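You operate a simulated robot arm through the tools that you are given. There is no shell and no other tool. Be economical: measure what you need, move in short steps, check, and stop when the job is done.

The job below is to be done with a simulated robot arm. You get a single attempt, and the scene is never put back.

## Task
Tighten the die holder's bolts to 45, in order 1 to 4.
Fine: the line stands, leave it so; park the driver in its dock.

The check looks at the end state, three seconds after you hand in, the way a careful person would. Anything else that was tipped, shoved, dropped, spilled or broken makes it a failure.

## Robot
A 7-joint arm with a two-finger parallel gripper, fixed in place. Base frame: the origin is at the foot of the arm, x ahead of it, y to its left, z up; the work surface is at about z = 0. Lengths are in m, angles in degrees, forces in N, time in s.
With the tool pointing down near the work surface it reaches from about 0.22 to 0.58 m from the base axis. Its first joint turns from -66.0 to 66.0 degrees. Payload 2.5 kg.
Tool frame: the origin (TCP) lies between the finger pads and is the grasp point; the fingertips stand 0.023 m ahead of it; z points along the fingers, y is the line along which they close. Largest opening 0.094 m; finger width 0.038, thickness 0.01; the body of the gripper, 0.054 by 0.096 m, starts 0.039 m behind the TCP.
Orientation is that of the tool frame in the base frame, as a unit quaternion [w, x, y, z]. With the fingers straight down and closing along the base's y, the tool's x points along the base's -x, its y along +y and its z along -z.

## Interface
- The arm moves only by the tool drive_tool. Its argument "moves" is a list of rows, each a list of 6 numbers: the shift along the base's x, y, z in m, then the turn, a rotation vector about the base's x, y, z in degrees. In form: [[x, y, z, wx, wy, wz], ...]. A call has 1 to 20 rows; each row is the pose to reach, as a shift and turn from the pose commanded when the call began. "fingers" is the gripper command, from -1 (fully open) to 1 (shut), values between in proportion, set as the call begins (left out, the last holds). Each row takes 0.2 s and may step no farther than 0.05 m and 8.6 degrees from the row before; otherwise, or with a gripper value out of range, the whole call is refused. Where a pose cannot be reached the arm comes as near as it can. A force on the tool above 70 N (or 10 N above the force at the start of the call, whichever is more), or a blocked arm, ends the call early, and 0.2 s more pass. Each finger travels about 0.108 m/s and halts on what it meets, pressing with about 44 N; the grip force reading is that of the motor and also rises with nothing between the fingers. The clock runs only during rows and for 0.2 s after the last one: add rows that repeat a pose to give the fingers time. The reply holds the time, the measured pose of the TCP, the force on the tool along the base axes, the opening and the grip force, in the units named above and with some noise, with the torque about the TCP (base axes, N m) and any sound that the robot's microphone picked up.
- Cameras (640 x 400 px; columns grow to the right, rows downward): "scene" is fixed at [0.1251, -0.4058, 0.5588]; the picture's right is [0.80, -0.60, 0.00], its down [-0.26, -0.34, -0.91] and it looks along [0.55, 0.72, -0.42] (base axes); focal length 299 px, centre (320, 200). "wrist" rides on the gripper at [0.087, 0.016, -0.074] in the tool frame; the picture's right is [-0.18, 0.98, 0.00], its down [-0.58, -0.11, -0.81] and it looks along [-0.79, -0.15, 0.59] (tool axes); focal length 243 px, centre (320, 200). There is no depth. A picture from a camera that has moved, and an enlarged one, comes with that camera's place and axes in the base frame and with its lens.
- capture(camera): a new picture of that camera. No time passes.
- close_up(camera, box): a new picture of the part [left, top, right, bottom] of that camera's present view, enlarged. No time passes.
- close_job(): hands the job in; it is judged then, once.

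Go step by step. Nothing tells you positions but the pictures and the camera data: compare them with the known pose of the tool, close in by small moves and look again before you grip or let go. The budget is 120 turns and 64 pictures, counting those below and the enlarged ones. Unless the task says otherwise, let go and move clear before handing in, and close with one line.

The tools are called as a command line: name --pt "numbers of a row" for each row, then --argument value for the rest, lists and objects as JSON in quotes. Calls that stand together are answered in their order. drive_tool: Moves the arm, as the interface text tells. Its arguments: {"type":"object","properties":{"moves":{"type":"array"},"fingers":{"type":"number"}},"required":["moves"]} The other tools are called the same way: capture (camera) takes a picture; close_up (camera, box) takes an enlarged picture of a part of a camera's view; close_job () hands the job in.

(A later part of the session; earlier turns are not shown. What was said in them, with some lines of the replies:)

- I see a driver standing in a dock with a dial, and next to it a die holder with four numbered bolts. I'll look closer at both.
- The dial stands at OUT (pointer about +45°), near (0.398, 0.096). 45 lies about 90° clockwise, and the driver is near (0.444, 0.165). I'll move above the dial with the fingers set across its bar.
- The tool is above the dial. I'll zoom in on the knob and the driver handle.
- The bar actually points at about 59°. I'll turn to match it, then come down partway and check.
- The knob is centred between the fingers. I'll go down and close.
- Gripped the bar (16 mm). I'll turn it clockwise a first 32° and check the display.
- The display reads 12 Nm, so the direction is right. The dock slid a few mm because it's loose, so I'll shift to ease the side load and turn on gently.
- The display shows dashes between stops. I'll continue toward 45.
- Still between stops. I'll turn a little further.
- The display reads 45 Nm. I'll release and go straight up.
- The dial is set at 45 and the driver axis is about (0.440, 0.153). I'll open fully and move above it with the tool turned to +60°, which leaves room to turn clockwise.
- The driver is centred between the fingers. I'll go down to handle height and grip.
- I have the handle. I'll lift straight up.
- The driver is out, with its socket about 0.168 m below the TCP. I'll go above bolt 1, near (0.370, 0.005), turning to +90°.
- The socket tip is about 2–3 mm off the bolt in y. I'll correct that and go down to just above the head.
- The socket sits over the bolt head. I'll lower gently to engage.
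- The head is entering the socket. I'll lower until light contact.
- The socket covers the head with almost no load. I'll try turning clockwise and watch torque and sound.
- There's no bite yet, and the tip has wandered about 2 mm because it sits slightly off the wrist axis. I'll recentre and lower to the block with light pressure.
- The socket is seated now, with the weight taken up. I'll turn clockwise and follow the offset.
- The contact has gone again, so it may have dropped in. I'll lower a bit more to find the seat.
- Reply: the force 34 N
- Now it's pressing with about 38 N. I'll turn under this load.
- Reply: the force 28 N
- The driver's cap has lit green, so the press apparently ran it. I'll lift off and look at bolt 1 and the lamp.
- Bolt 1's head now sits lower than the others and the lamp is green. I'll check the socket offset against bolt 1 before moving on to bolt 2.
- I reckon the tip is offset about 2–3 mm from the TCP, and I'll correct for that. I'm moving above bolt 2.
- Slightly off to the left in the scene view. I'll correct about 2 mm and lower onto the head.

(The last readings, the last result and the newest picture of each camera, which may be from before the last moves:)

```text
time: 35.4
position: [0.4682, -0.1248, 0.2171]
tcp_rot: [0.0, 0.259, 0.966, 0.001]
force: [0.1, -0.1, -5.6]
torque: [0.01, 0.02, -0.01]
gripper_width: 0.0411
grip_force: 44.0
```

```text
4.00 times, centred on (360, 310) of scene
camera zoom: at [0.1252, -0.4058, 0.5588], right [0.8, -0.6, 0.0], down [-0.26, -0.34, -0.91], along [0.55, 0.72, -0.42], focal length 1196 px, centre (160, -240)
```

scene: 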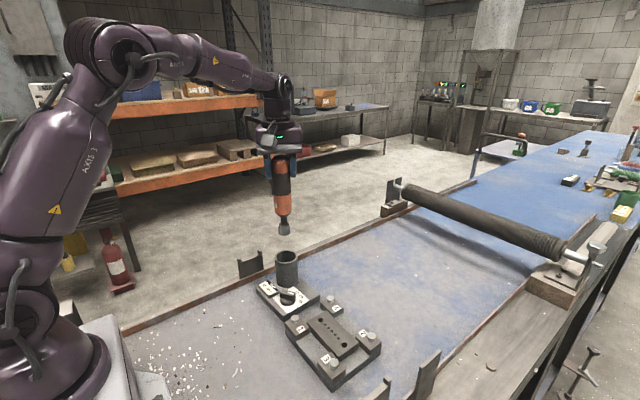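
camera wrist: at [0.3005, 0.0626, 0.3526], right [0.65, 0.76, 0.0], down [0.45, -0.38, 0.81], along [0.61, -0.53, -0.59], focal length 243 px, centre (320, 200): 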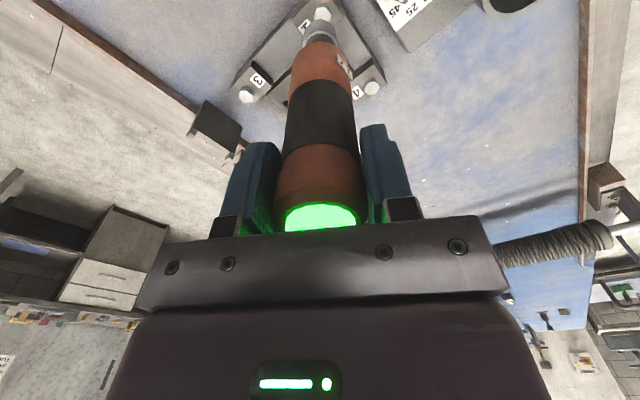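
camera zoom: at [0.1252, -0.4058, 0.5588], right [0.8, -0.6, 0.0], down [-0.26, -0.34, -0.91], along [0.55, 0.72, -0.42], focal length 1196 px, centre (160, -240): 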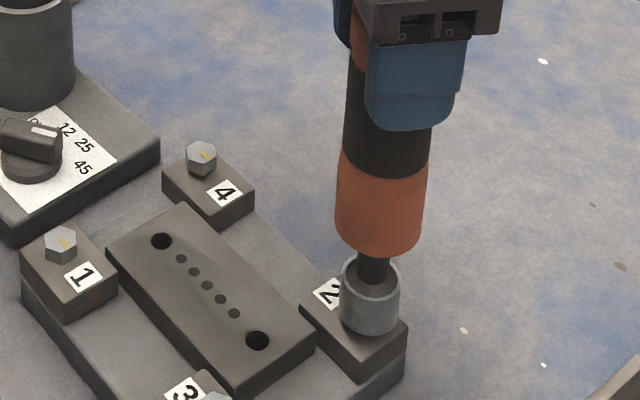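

The socket is over bolt 2. I'll nudge 1 mm back, press down, then turn clockwise.

drive_tool --pt "-0.0008 0.0006 -0.003 0 0 0" --pt "-0.0008 0.0006 -0.006 0 0 0" --pt "-0.0008 0.0006 -0.0075 0 0 0" --pt "-0.0008 0.0006 -0.009 0 0 0" --pt "-0.0008 0.0006 -0.009 0 0 0"

capture --camera "wrist"

```text
time: 36.6
position: [0.4692, -0.1258, 0.2071]
tcp_rot: [0.004, 0.259, 0.966, -0.001]
force: [4.3, -3.5, 20.5]
torque: [-0.65, -0.66, 0.09]
gripper_width: 0.0415
grip_force: 43.9
```

```text
21 pictures are left
camera wrist: at [0.4024, -0.07, 0.2824], right [0.65, 0.76, 0.0], down [0.44, -0.38, 0.81], along [0.62, -0.53, -0.59], focal length 243 px, centre (320, 200)
```

wrist: 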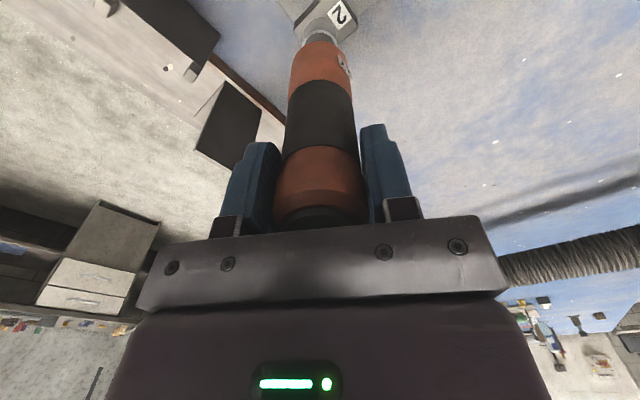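

The lamp has gone out on contact, so the driver is engaged. Now I'll turn clockwise.

drive_tool --pt "0 0 -0.0005 0 0 -5" --pt "0.0003 0 -0.001 0 0 -10" --pt "0.0005 0 -0.001 0 0 -15" --pt "0.0008 0.0001 -0.001 0 0 -20" --pt "0.001 0.0001 -0.001 0 0 -25" --pt "0.0012 0.0002 -0.001 0 0 -30" --pt "0.0012 0.0002 -0.001 0 0 -30"

capture --camera "wrist"

```text
time: 38.2
position: [0.4704, -0.1255, 0.2078]
tcp_rot: [0.0, 0.501, 0.866, 0.001]
force: [2.1, 2.9, 24.0]
torque: [0.22, -0.31, -0.03]
gripper_width: 0.0411
grip_force: 44.2
```

```text
20 pictures are left
camera wrist: at [0.4411, -0.044, 0.2828], right [0.94, 0.33, 0.0], down [0.19, -0.56, 0.81], along [0.27, -0.76, -0.59], focal length 243 px, centre (320, 200)
```

wrist: 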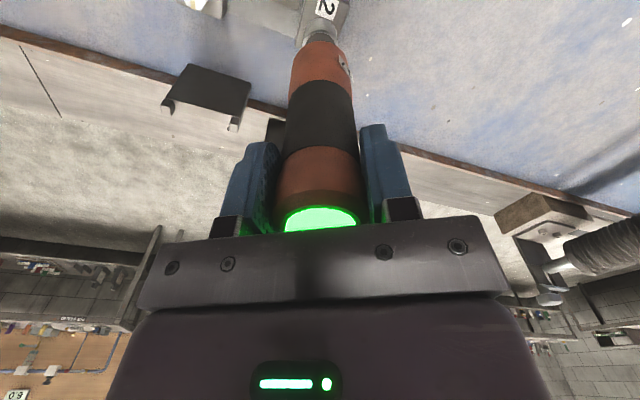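

Green again, so bolt 2 is done. I'll lift, go to bolt 3, turn back to -30° and hover over the head.

drive_tool --pt "0 0 0.005 0 0 0" --pt "0 0 0.03 0 0 0" --pt "0 0 0.06 0 0 0" --pt "-0.02 0 0.065 0 0 7.5" --pt "-0.05 0 0.065 0 0 15" --pt "-0.08 0 0.065 0 0 22.5" --pt "-0.0991 -0.0005 0.065 0 0 30" --pt "-0.0991 -0.0005 0.032 0 0 30" --pt "-0.0991 -0.0005 0.032 0 0 30"

close_up --camera "scene" --box '[290, 270, 390, 395]'

```text
time: 40.2
position: [0.3712, -0.1262, 0.2406]
tcp_rot: [0.0, 0.258, 0.966, 0.0]
force: [0.2, -0.7, -5.9]
torque: [0.01, -0.01, -0.01]
gripper_width: 0.041
grip_force: 44.2
```

```text
3.20 times, centred on (340, 332) of scene
camera zoom: at [0.1252, -0.4058, 0.5588], right [0.8, -0.6, 0.0], down [-0.26, -0.34, -0.91], along [0.55, 0.72, -0.42], focal length 957 px, centre (256, -224)
```

zoom: 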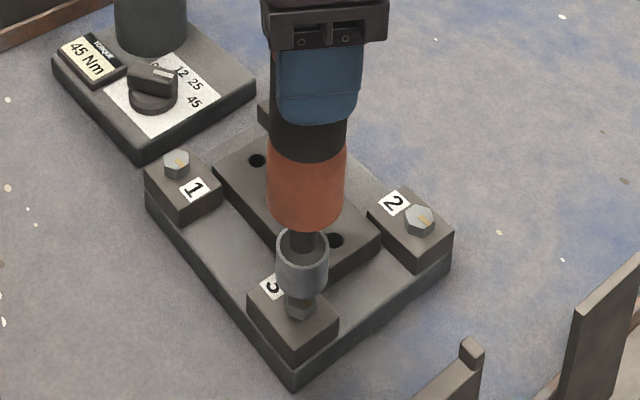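

Aligned over bolt 3. I'll lower, press and turn clockwise.

drive_tool --pt "-0.0005 0.0003 -0.008 0 0 0" --pt "-0.0005 0.0003 -0.016 0 0 0" --pt "-0.0005 0.0003 -0.023 0 0 0" --pt "-0.0005 0.0003 -0.027 0 0 0" --pt "-0.0005 0.0003 -0.03 0 0 0" --pt "-0.0005 0.0003 -0.031 0 0 0" --pt "-0.0005 0.0003 -0.031 0 0 0"

close_up --camera "scene" --box '[290, 270, 390, 395]'

```text
time: 41.8
position: [0.3705, -0.1253, 0.2078]
tcp_rot: [0.002, 0.259, 0.966, -0.001]
force: [3.3, -0.5, 19.3]
torque: [-0.36, -0.74, -0.02]
gripper_width: 0.0408
grip_force: 44.1
```

```text
3.20 times, centred on (340, 332) of scene
camera zoom: at [0.1251, -0.4058, 0.5589], right [0.8, -0.6, 0.0], down [-0.26, -0.34, -0.91], along [0.55, 0.72, -0.42], focal length 957 px, centre (256, -224)
```

zoom: 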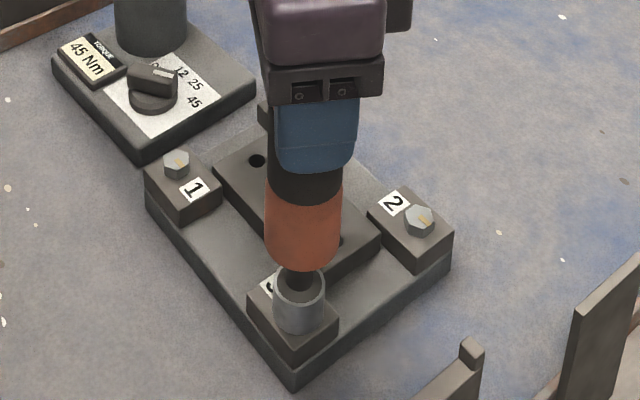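

drive_tool --pt "0 0 -0.0005 0 0 -5" --pt "0.0003 0 -0.001 0 0 -10" --pt "0.0005 0 -0.001 0 0 -15" --pt "0.0008 0.0001 -0.001 0 0 -20" --pt "0.001 0.0001 -0.001 0 0 -25" --pt "0.0012 0.0002 -0.001 0 0 -30" --pt "0.0012 0.0002 -0.001 0 0 -30"

capture --camera "wrist"

```text
time: 43.4
position: [0.3693, -0.1256, 0.2078]
tcp_rot: [-0.001, 0.501, 0.866, 0.0]
force: [-2.1, 4.2, 7.6]
torque: [0.44, 0.18, -0.05]
gripper_width: 0.0409
grip_force: 43.9
```

```text
17 pictures are left
camera wrist: at [0.3415, -0.0442, 0.2815], right [0.94, 0.33, 0.0], down [0.2, -0.56, 0.81], along [0.26, -0.76, -0.59], focal length 243 px, centre (320, 200)
```

wrist: 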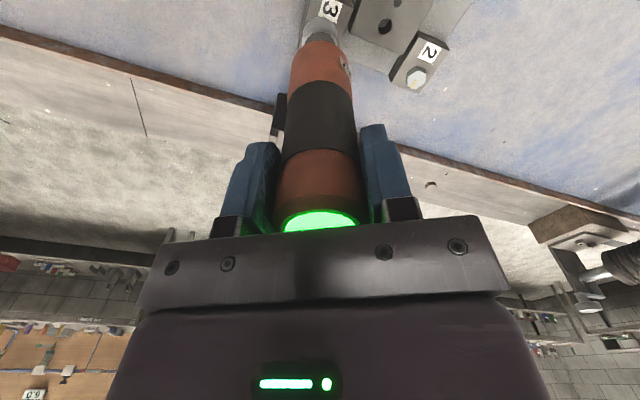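

Green for bolt 3. Next is bolt 4.

drive_tool --pt "0 0 0.005 0 0 0" --pt "0 0 0.03 0 0 0" --pt "0 0 0.065 0 0 0" --pt "0.02 0.027 0.065 0 0 6" --pt "0.04 0.054 0.065 0 0 12" --pt "0.06 0.081 0.065 0 0 18" --pt "0.08 0.108 0.065 0 0 24" --pt "0.097 0.1313 0.065 0 0 30" --pt "0.097 0.1313 0.032 0 0 30" --pt "0.097 0.1313 0.032 0 0 30"

close_up --camera "scene" --box '[290, 260, 390, 385]'

```text
time: 45.6
position: [0.4681, 0.0058, 0.2383]
tcp_rot: [0.0, 0.258, 0.966, 0.0]
force: [-0.4, 0.6, -6.5]
torque: [0.02, 0.0, -0.02]
gripper_width: 0.0408
grip_force: 43.5
```

```text
3.20 times, centred on (340, 322) of scene
camera zoom: at [0.1252, -0.4058, 0.5588], right [0.8, -0.6, 0.0], down [-0.26, -0.34, -0.91], along [0.55, 0.72, -0.42], focal length 957 px, centre (256, -192)
```

zoom: 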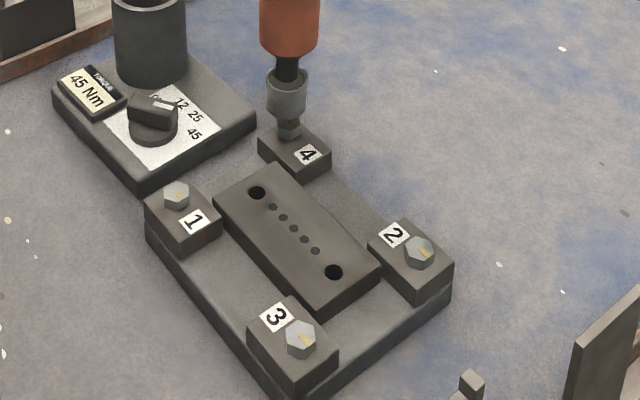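

Aligned within about 1–2 mm. I'll nudge right, press and turn.

drive_tool --pt "0.001 -0.0006 -0.008 0 0 0" --pt "0.001 -0.0006 -0.016 0 0 0" --pt "0.001 -0.0006 -0.023 0 0 0" --pt "0.001 -0.0006 -0.027 0 0 0" --pt "0.001 -0.0006 -0.03 0 0 0" --pt "0.001 -0.0006 -0.031 0 0 0" --pt "0.001 -0.0006 -0.031 0 0 0"

capture --camera "wrist"

```text
time: 47.2
position: [0.4685, 0.0071, 0.2083]
tcp_rot: [0.002, 0.259, 0.966, 0.001]
force: [-1.4, 1.0, 14.1]
torque: [0.02, 0.06, 0.01]
gripper_width: 0.0407
grip_force: 44.2
```

```text
15 pictures are left
camera wrist: at [0.4023, 0.0612, 0.2824], right [0.65, 0.76, 0.0], down [0.45, -0.38, 0.81], along [0.61, -0.52, -0.59], focal length 243 px, centre (320, 200)
```

wrist: 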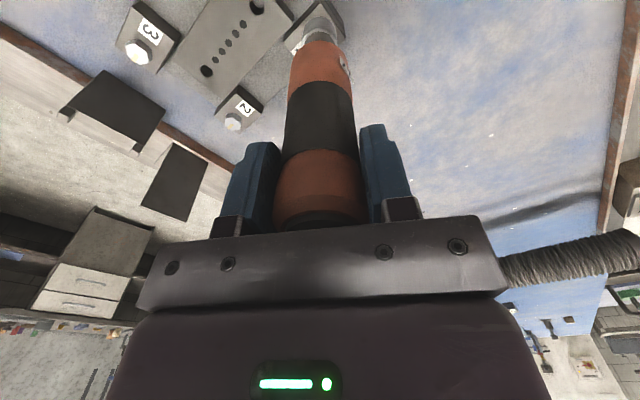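

The lamp is off, so it's engaged on bolt 4. Now I'll turn.

drive_tool --pt "0 0 -0.0005 0 0 -5" --pt "0.0003 0 -0.001 0 0 -10" --pt "0.0005 0 -0.001 0 0 -15" --pt "0.0008 0.0001 -0.001 0 0 -20" --pt "0.001 0.0001 -0.001 0 0 -25" --pt "0.0012 0.0002 -0.001 0 0 -30" --pt "0.0012 0.0002 -0.001 0 0 -30"

capture --camera "wrist"

```text
time: 48.8
position: [0.4699, 0.0057, 0.2063]
tcp_rot: [-0.001, 0.501, 0.866, 0.0]
force: [0.9, -0.6, 1.2]
torque: [-0.04, -0.24, -0.04]
gripper_width: 0.0408
grip_force: 43.8
```

```text
14 pictures are left
camera wrist: at [0.4409, 0.0869, 0.2812], right [0.94, 0.33, 0.0], down [0.2, -0.56, 0.81], along [0.27, -0.76, -0.59], focal length 243 px, centre (320, 200)
```

wrist: 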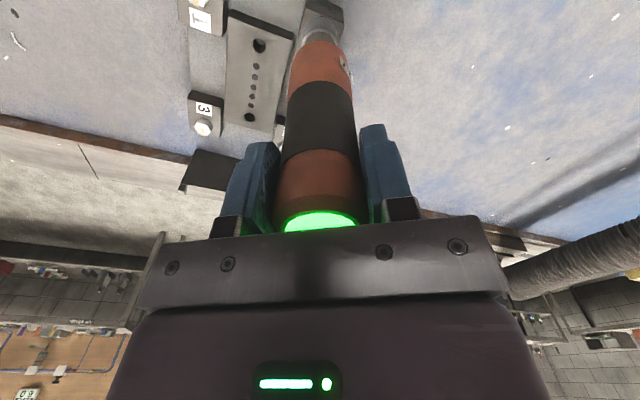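

Green for bolt 4. I'll lift clear, check the heads and swing back to the dock at the pickup yaw.

drive_tool --pt "0 0 0.005 0 0 0" --pt "0 0 0.04 0 0 0" --pt "0 0 0.085 0 0 0" --pt "0 0 0.132 0 0 8" --pt "-0.003 0.013 0.145 0 0 16" --pt "-0.006 0.026 0.145 0 0 24" --pt "-0.008 0.039 0.145 0 0 32" --pt "-0.011 0.052 0.145 0 0 40" --pt "-0.014 0.065 0.145 0 0 48" --pt "-0.017 0.079 0.145 0 0 56" --pt "-0.019 0.092 0.145 0 0 64" --pt "-0.022 0.105 0.145 0 0 72" --pt "-0.025 0.118 0.145 0 0 80" --pt "-0.027 0.131 0.145 0 0 88" --pt "-0.0307 0.147 0.145 0 0 96" --pt "-0.0307 0.147 0.145 0 0 104" --pt "-0.0307 0.147 0.145 0 0 112" --pt "-0.0307 0.147 0.145 0 0 120" --pt "-0.0307 0.147 0.145 0 0 120"

close_up --camera "scene" --box '[290, 280, 390, 390]'

close_up --camera "scene" --box '[230, 190, 340, 320]'

capture --camera "wrist"

```text
time: 52.8
position: [0.4392, 0.151, 0.3513]
tcp_rot: [0.0, -0.502, 0.865, -0.001]
force: [0.2, -0.4, -6.8]
torque: [0.04, -0.01, 0.0]
gripper_width: 0.0411
grip_force: 44.0
```

```text
3.64 times, centred on (340, 335) of scene
camera zoom: at [0.1252, -0.4058, 0.5588], right [0.8, -0.6, 0.0], down [-0.26, -0.34, -0.91], along [0.55, 0.72, -0.42], focal length 1087 px, centre (247, -291)
```

zoom: 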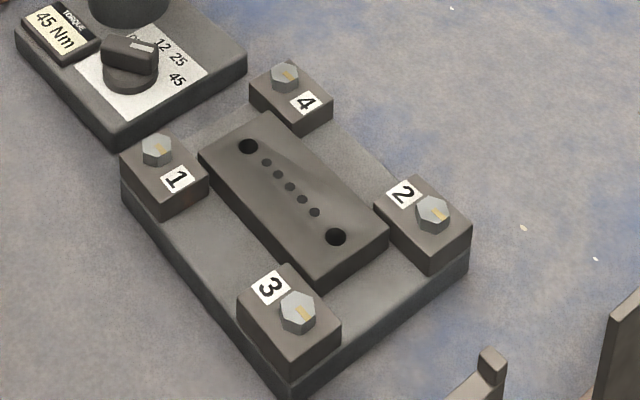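

```text
3.08 times, centred on (285, 255) of scene
camera zoom: at [0.1252, -0.4058, 0.5588], right [0.8, -0.6, 0.0], down [-0.26, -0.34, -0.91], along [0.55, 0.72, -0.42], focal length 920 px, centre (428, 31)
```

zoom: 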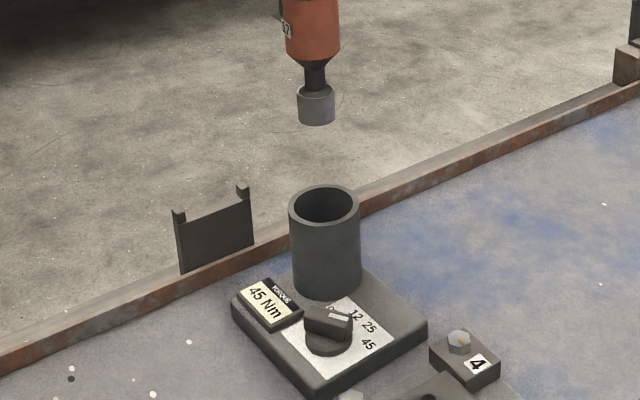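

```text
11 pictures are left
camera wrist: at [0.3821, 0.0839, 0.4263], right [-0.76, 0.65, 0.0], down [0.38, 0.45, 0.81], along [0.52, 0.61, -0.59], focal length 243 px, centre (320, 200)
```

wrist: 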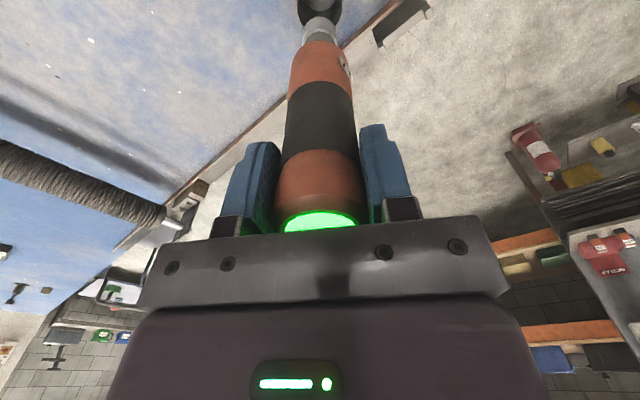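

All four heads are seated and the driver is lined up over the sleeve. I'll lower it in.

drive_tool --pt "0 0 -0.03 0 0 0" --pt "0 0 -0.06 0 0 0" --pt "0 0 -0.085 0 0 0" --pt "0 0 -0.11 0 0 0" --pt "0 0 -0.13 0 0 0" --pt "0 0 -0.15 0 0 0" --pt "0 0 -0.15 0 0 0"

close_up --camera "scene" --box '[230, 190, 340, 320]'

```text
time: 54.4
position: [0.438, 0.1535, 0.2025]
tcp_rot: [0.001, -0.499, 0.866, 0.0]
force: [-1.1, -0.2, -5.8]
torque: [0.01, -0.04, 0.04]
gripper_width: 0.0409
grip_force: 43.9
```

```text
3.08 times, centred on (285, 255) of scene
camera zoom: at [0.1252, -0.4058, 0.5588], right [0.8, -0.6, 0.0], down [-0.26, -0.34, -0.91], along [0.55, 0.72, -0.42], focal length 920 px, centre (428, 31)
```

zoom: 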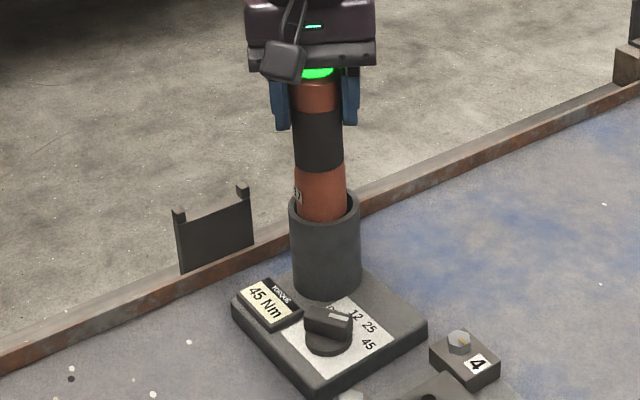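

It's inside the sleeve. I'll ease down to the floor of the dock.

drive_tool --pt "0 0 -0.004 0 0 0" --pt "0 0 -0.008 0 0 0" --pt "0 0 -0.011 0 0 0" --pt "0 0 -0.0125 0 0 0" --pt "0 0 -0.0125 0 0 0"

```text
time: 55.6
position: [0.4385, 0.1523, 0.1903]
tcp_rot: [-0.001, -0.5, 0.866, 0.0]
force: [0.5, -0.2, -5.4]
torque: [-0.01, 0.0, -0.01]
gripper_width: 0.0408
grip_force: 43.9
```

drive_tool --pt "0 0 -0.001 0 0 0" --pt "0 0 -0.002 0 0 0" --pt "0 0 -0.003 0 0 0" --pt "0 0 -0.003 0 0 0"

```text
time: 56.6
position: [0.4405, 0.1522, 0.1874]
tcp_rot: [0.0, -0.5, 0.866, 0.0]
force: [-1.4, -1.4, -0.3]
torque: [-0.15, 0.27, 0.0]
gripper_width: 0.0408
grip_force: 43.5
```

The weight is taken by the dock. I'll open and rise straight up.

drive_tool --pt "0 0 0 0 0 0" --pt "0 0 0 0 0 0" --pt "0 0 0 0 0 0" --pt "0 0 0.03 0 0 0" --pt "0 0 0.07 0 0 0" --pt "0 0 0.11 0 0 0" --pt "0 0 0.15 0 0 0" --pt "0 0 0.19 0 0 0" --pt "0 0 0.19 0 0 0" --fingers -1

capture --camera "scene"

close_up --camera "scene" --box '[230, 200, 390, 390]'

```text
time: 58.6
position: [0.4388, 0.1524, 0.3769]
tcp_rot: [0.001, -0.501, 0.866, 0.0]
force: [-0.2, -0.5, 0.5]
torque: [0.01, -0.02, -0.01]
gripper_width: 0.094
grip_force: 0.1
```

```text
9 pictures are left
```

scene: 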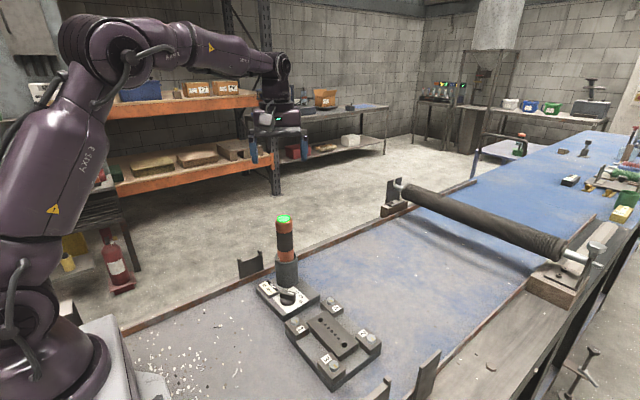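

```text
2.11 times, centred on (310, 295) of scene
camera zoom: at [0.1251, -0.4058, 0.5588], right [0.8, -0.6, 0.0], down [-0.26, -0.34, -0.91], along [0.55, 0.72, -0.42], focal length 630 px, centre (341, 0)
```

zoom: 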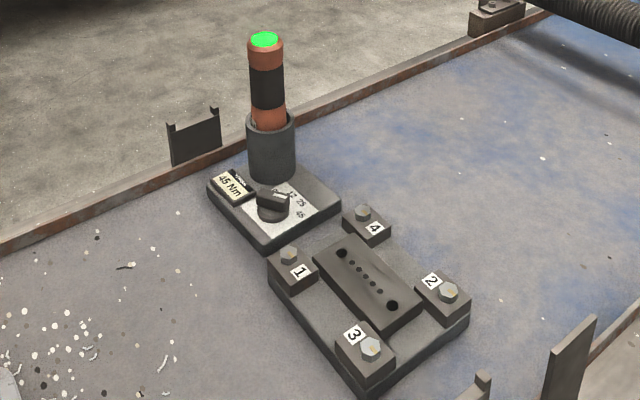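

The driver is standing in its dock, all four bolts are seated, and nothing else has been disturbed. I'm handing in.

close_job

```text
The job is handed in.
```

I tightened bolts 1 to 4 in order with the dial set to 45 Nm. The driver's lamp went green on each bolt, and the driver is back in its dock. I left the line standing. The dock slid about 4 mm while I turned the dial, and the dial is still at 45.
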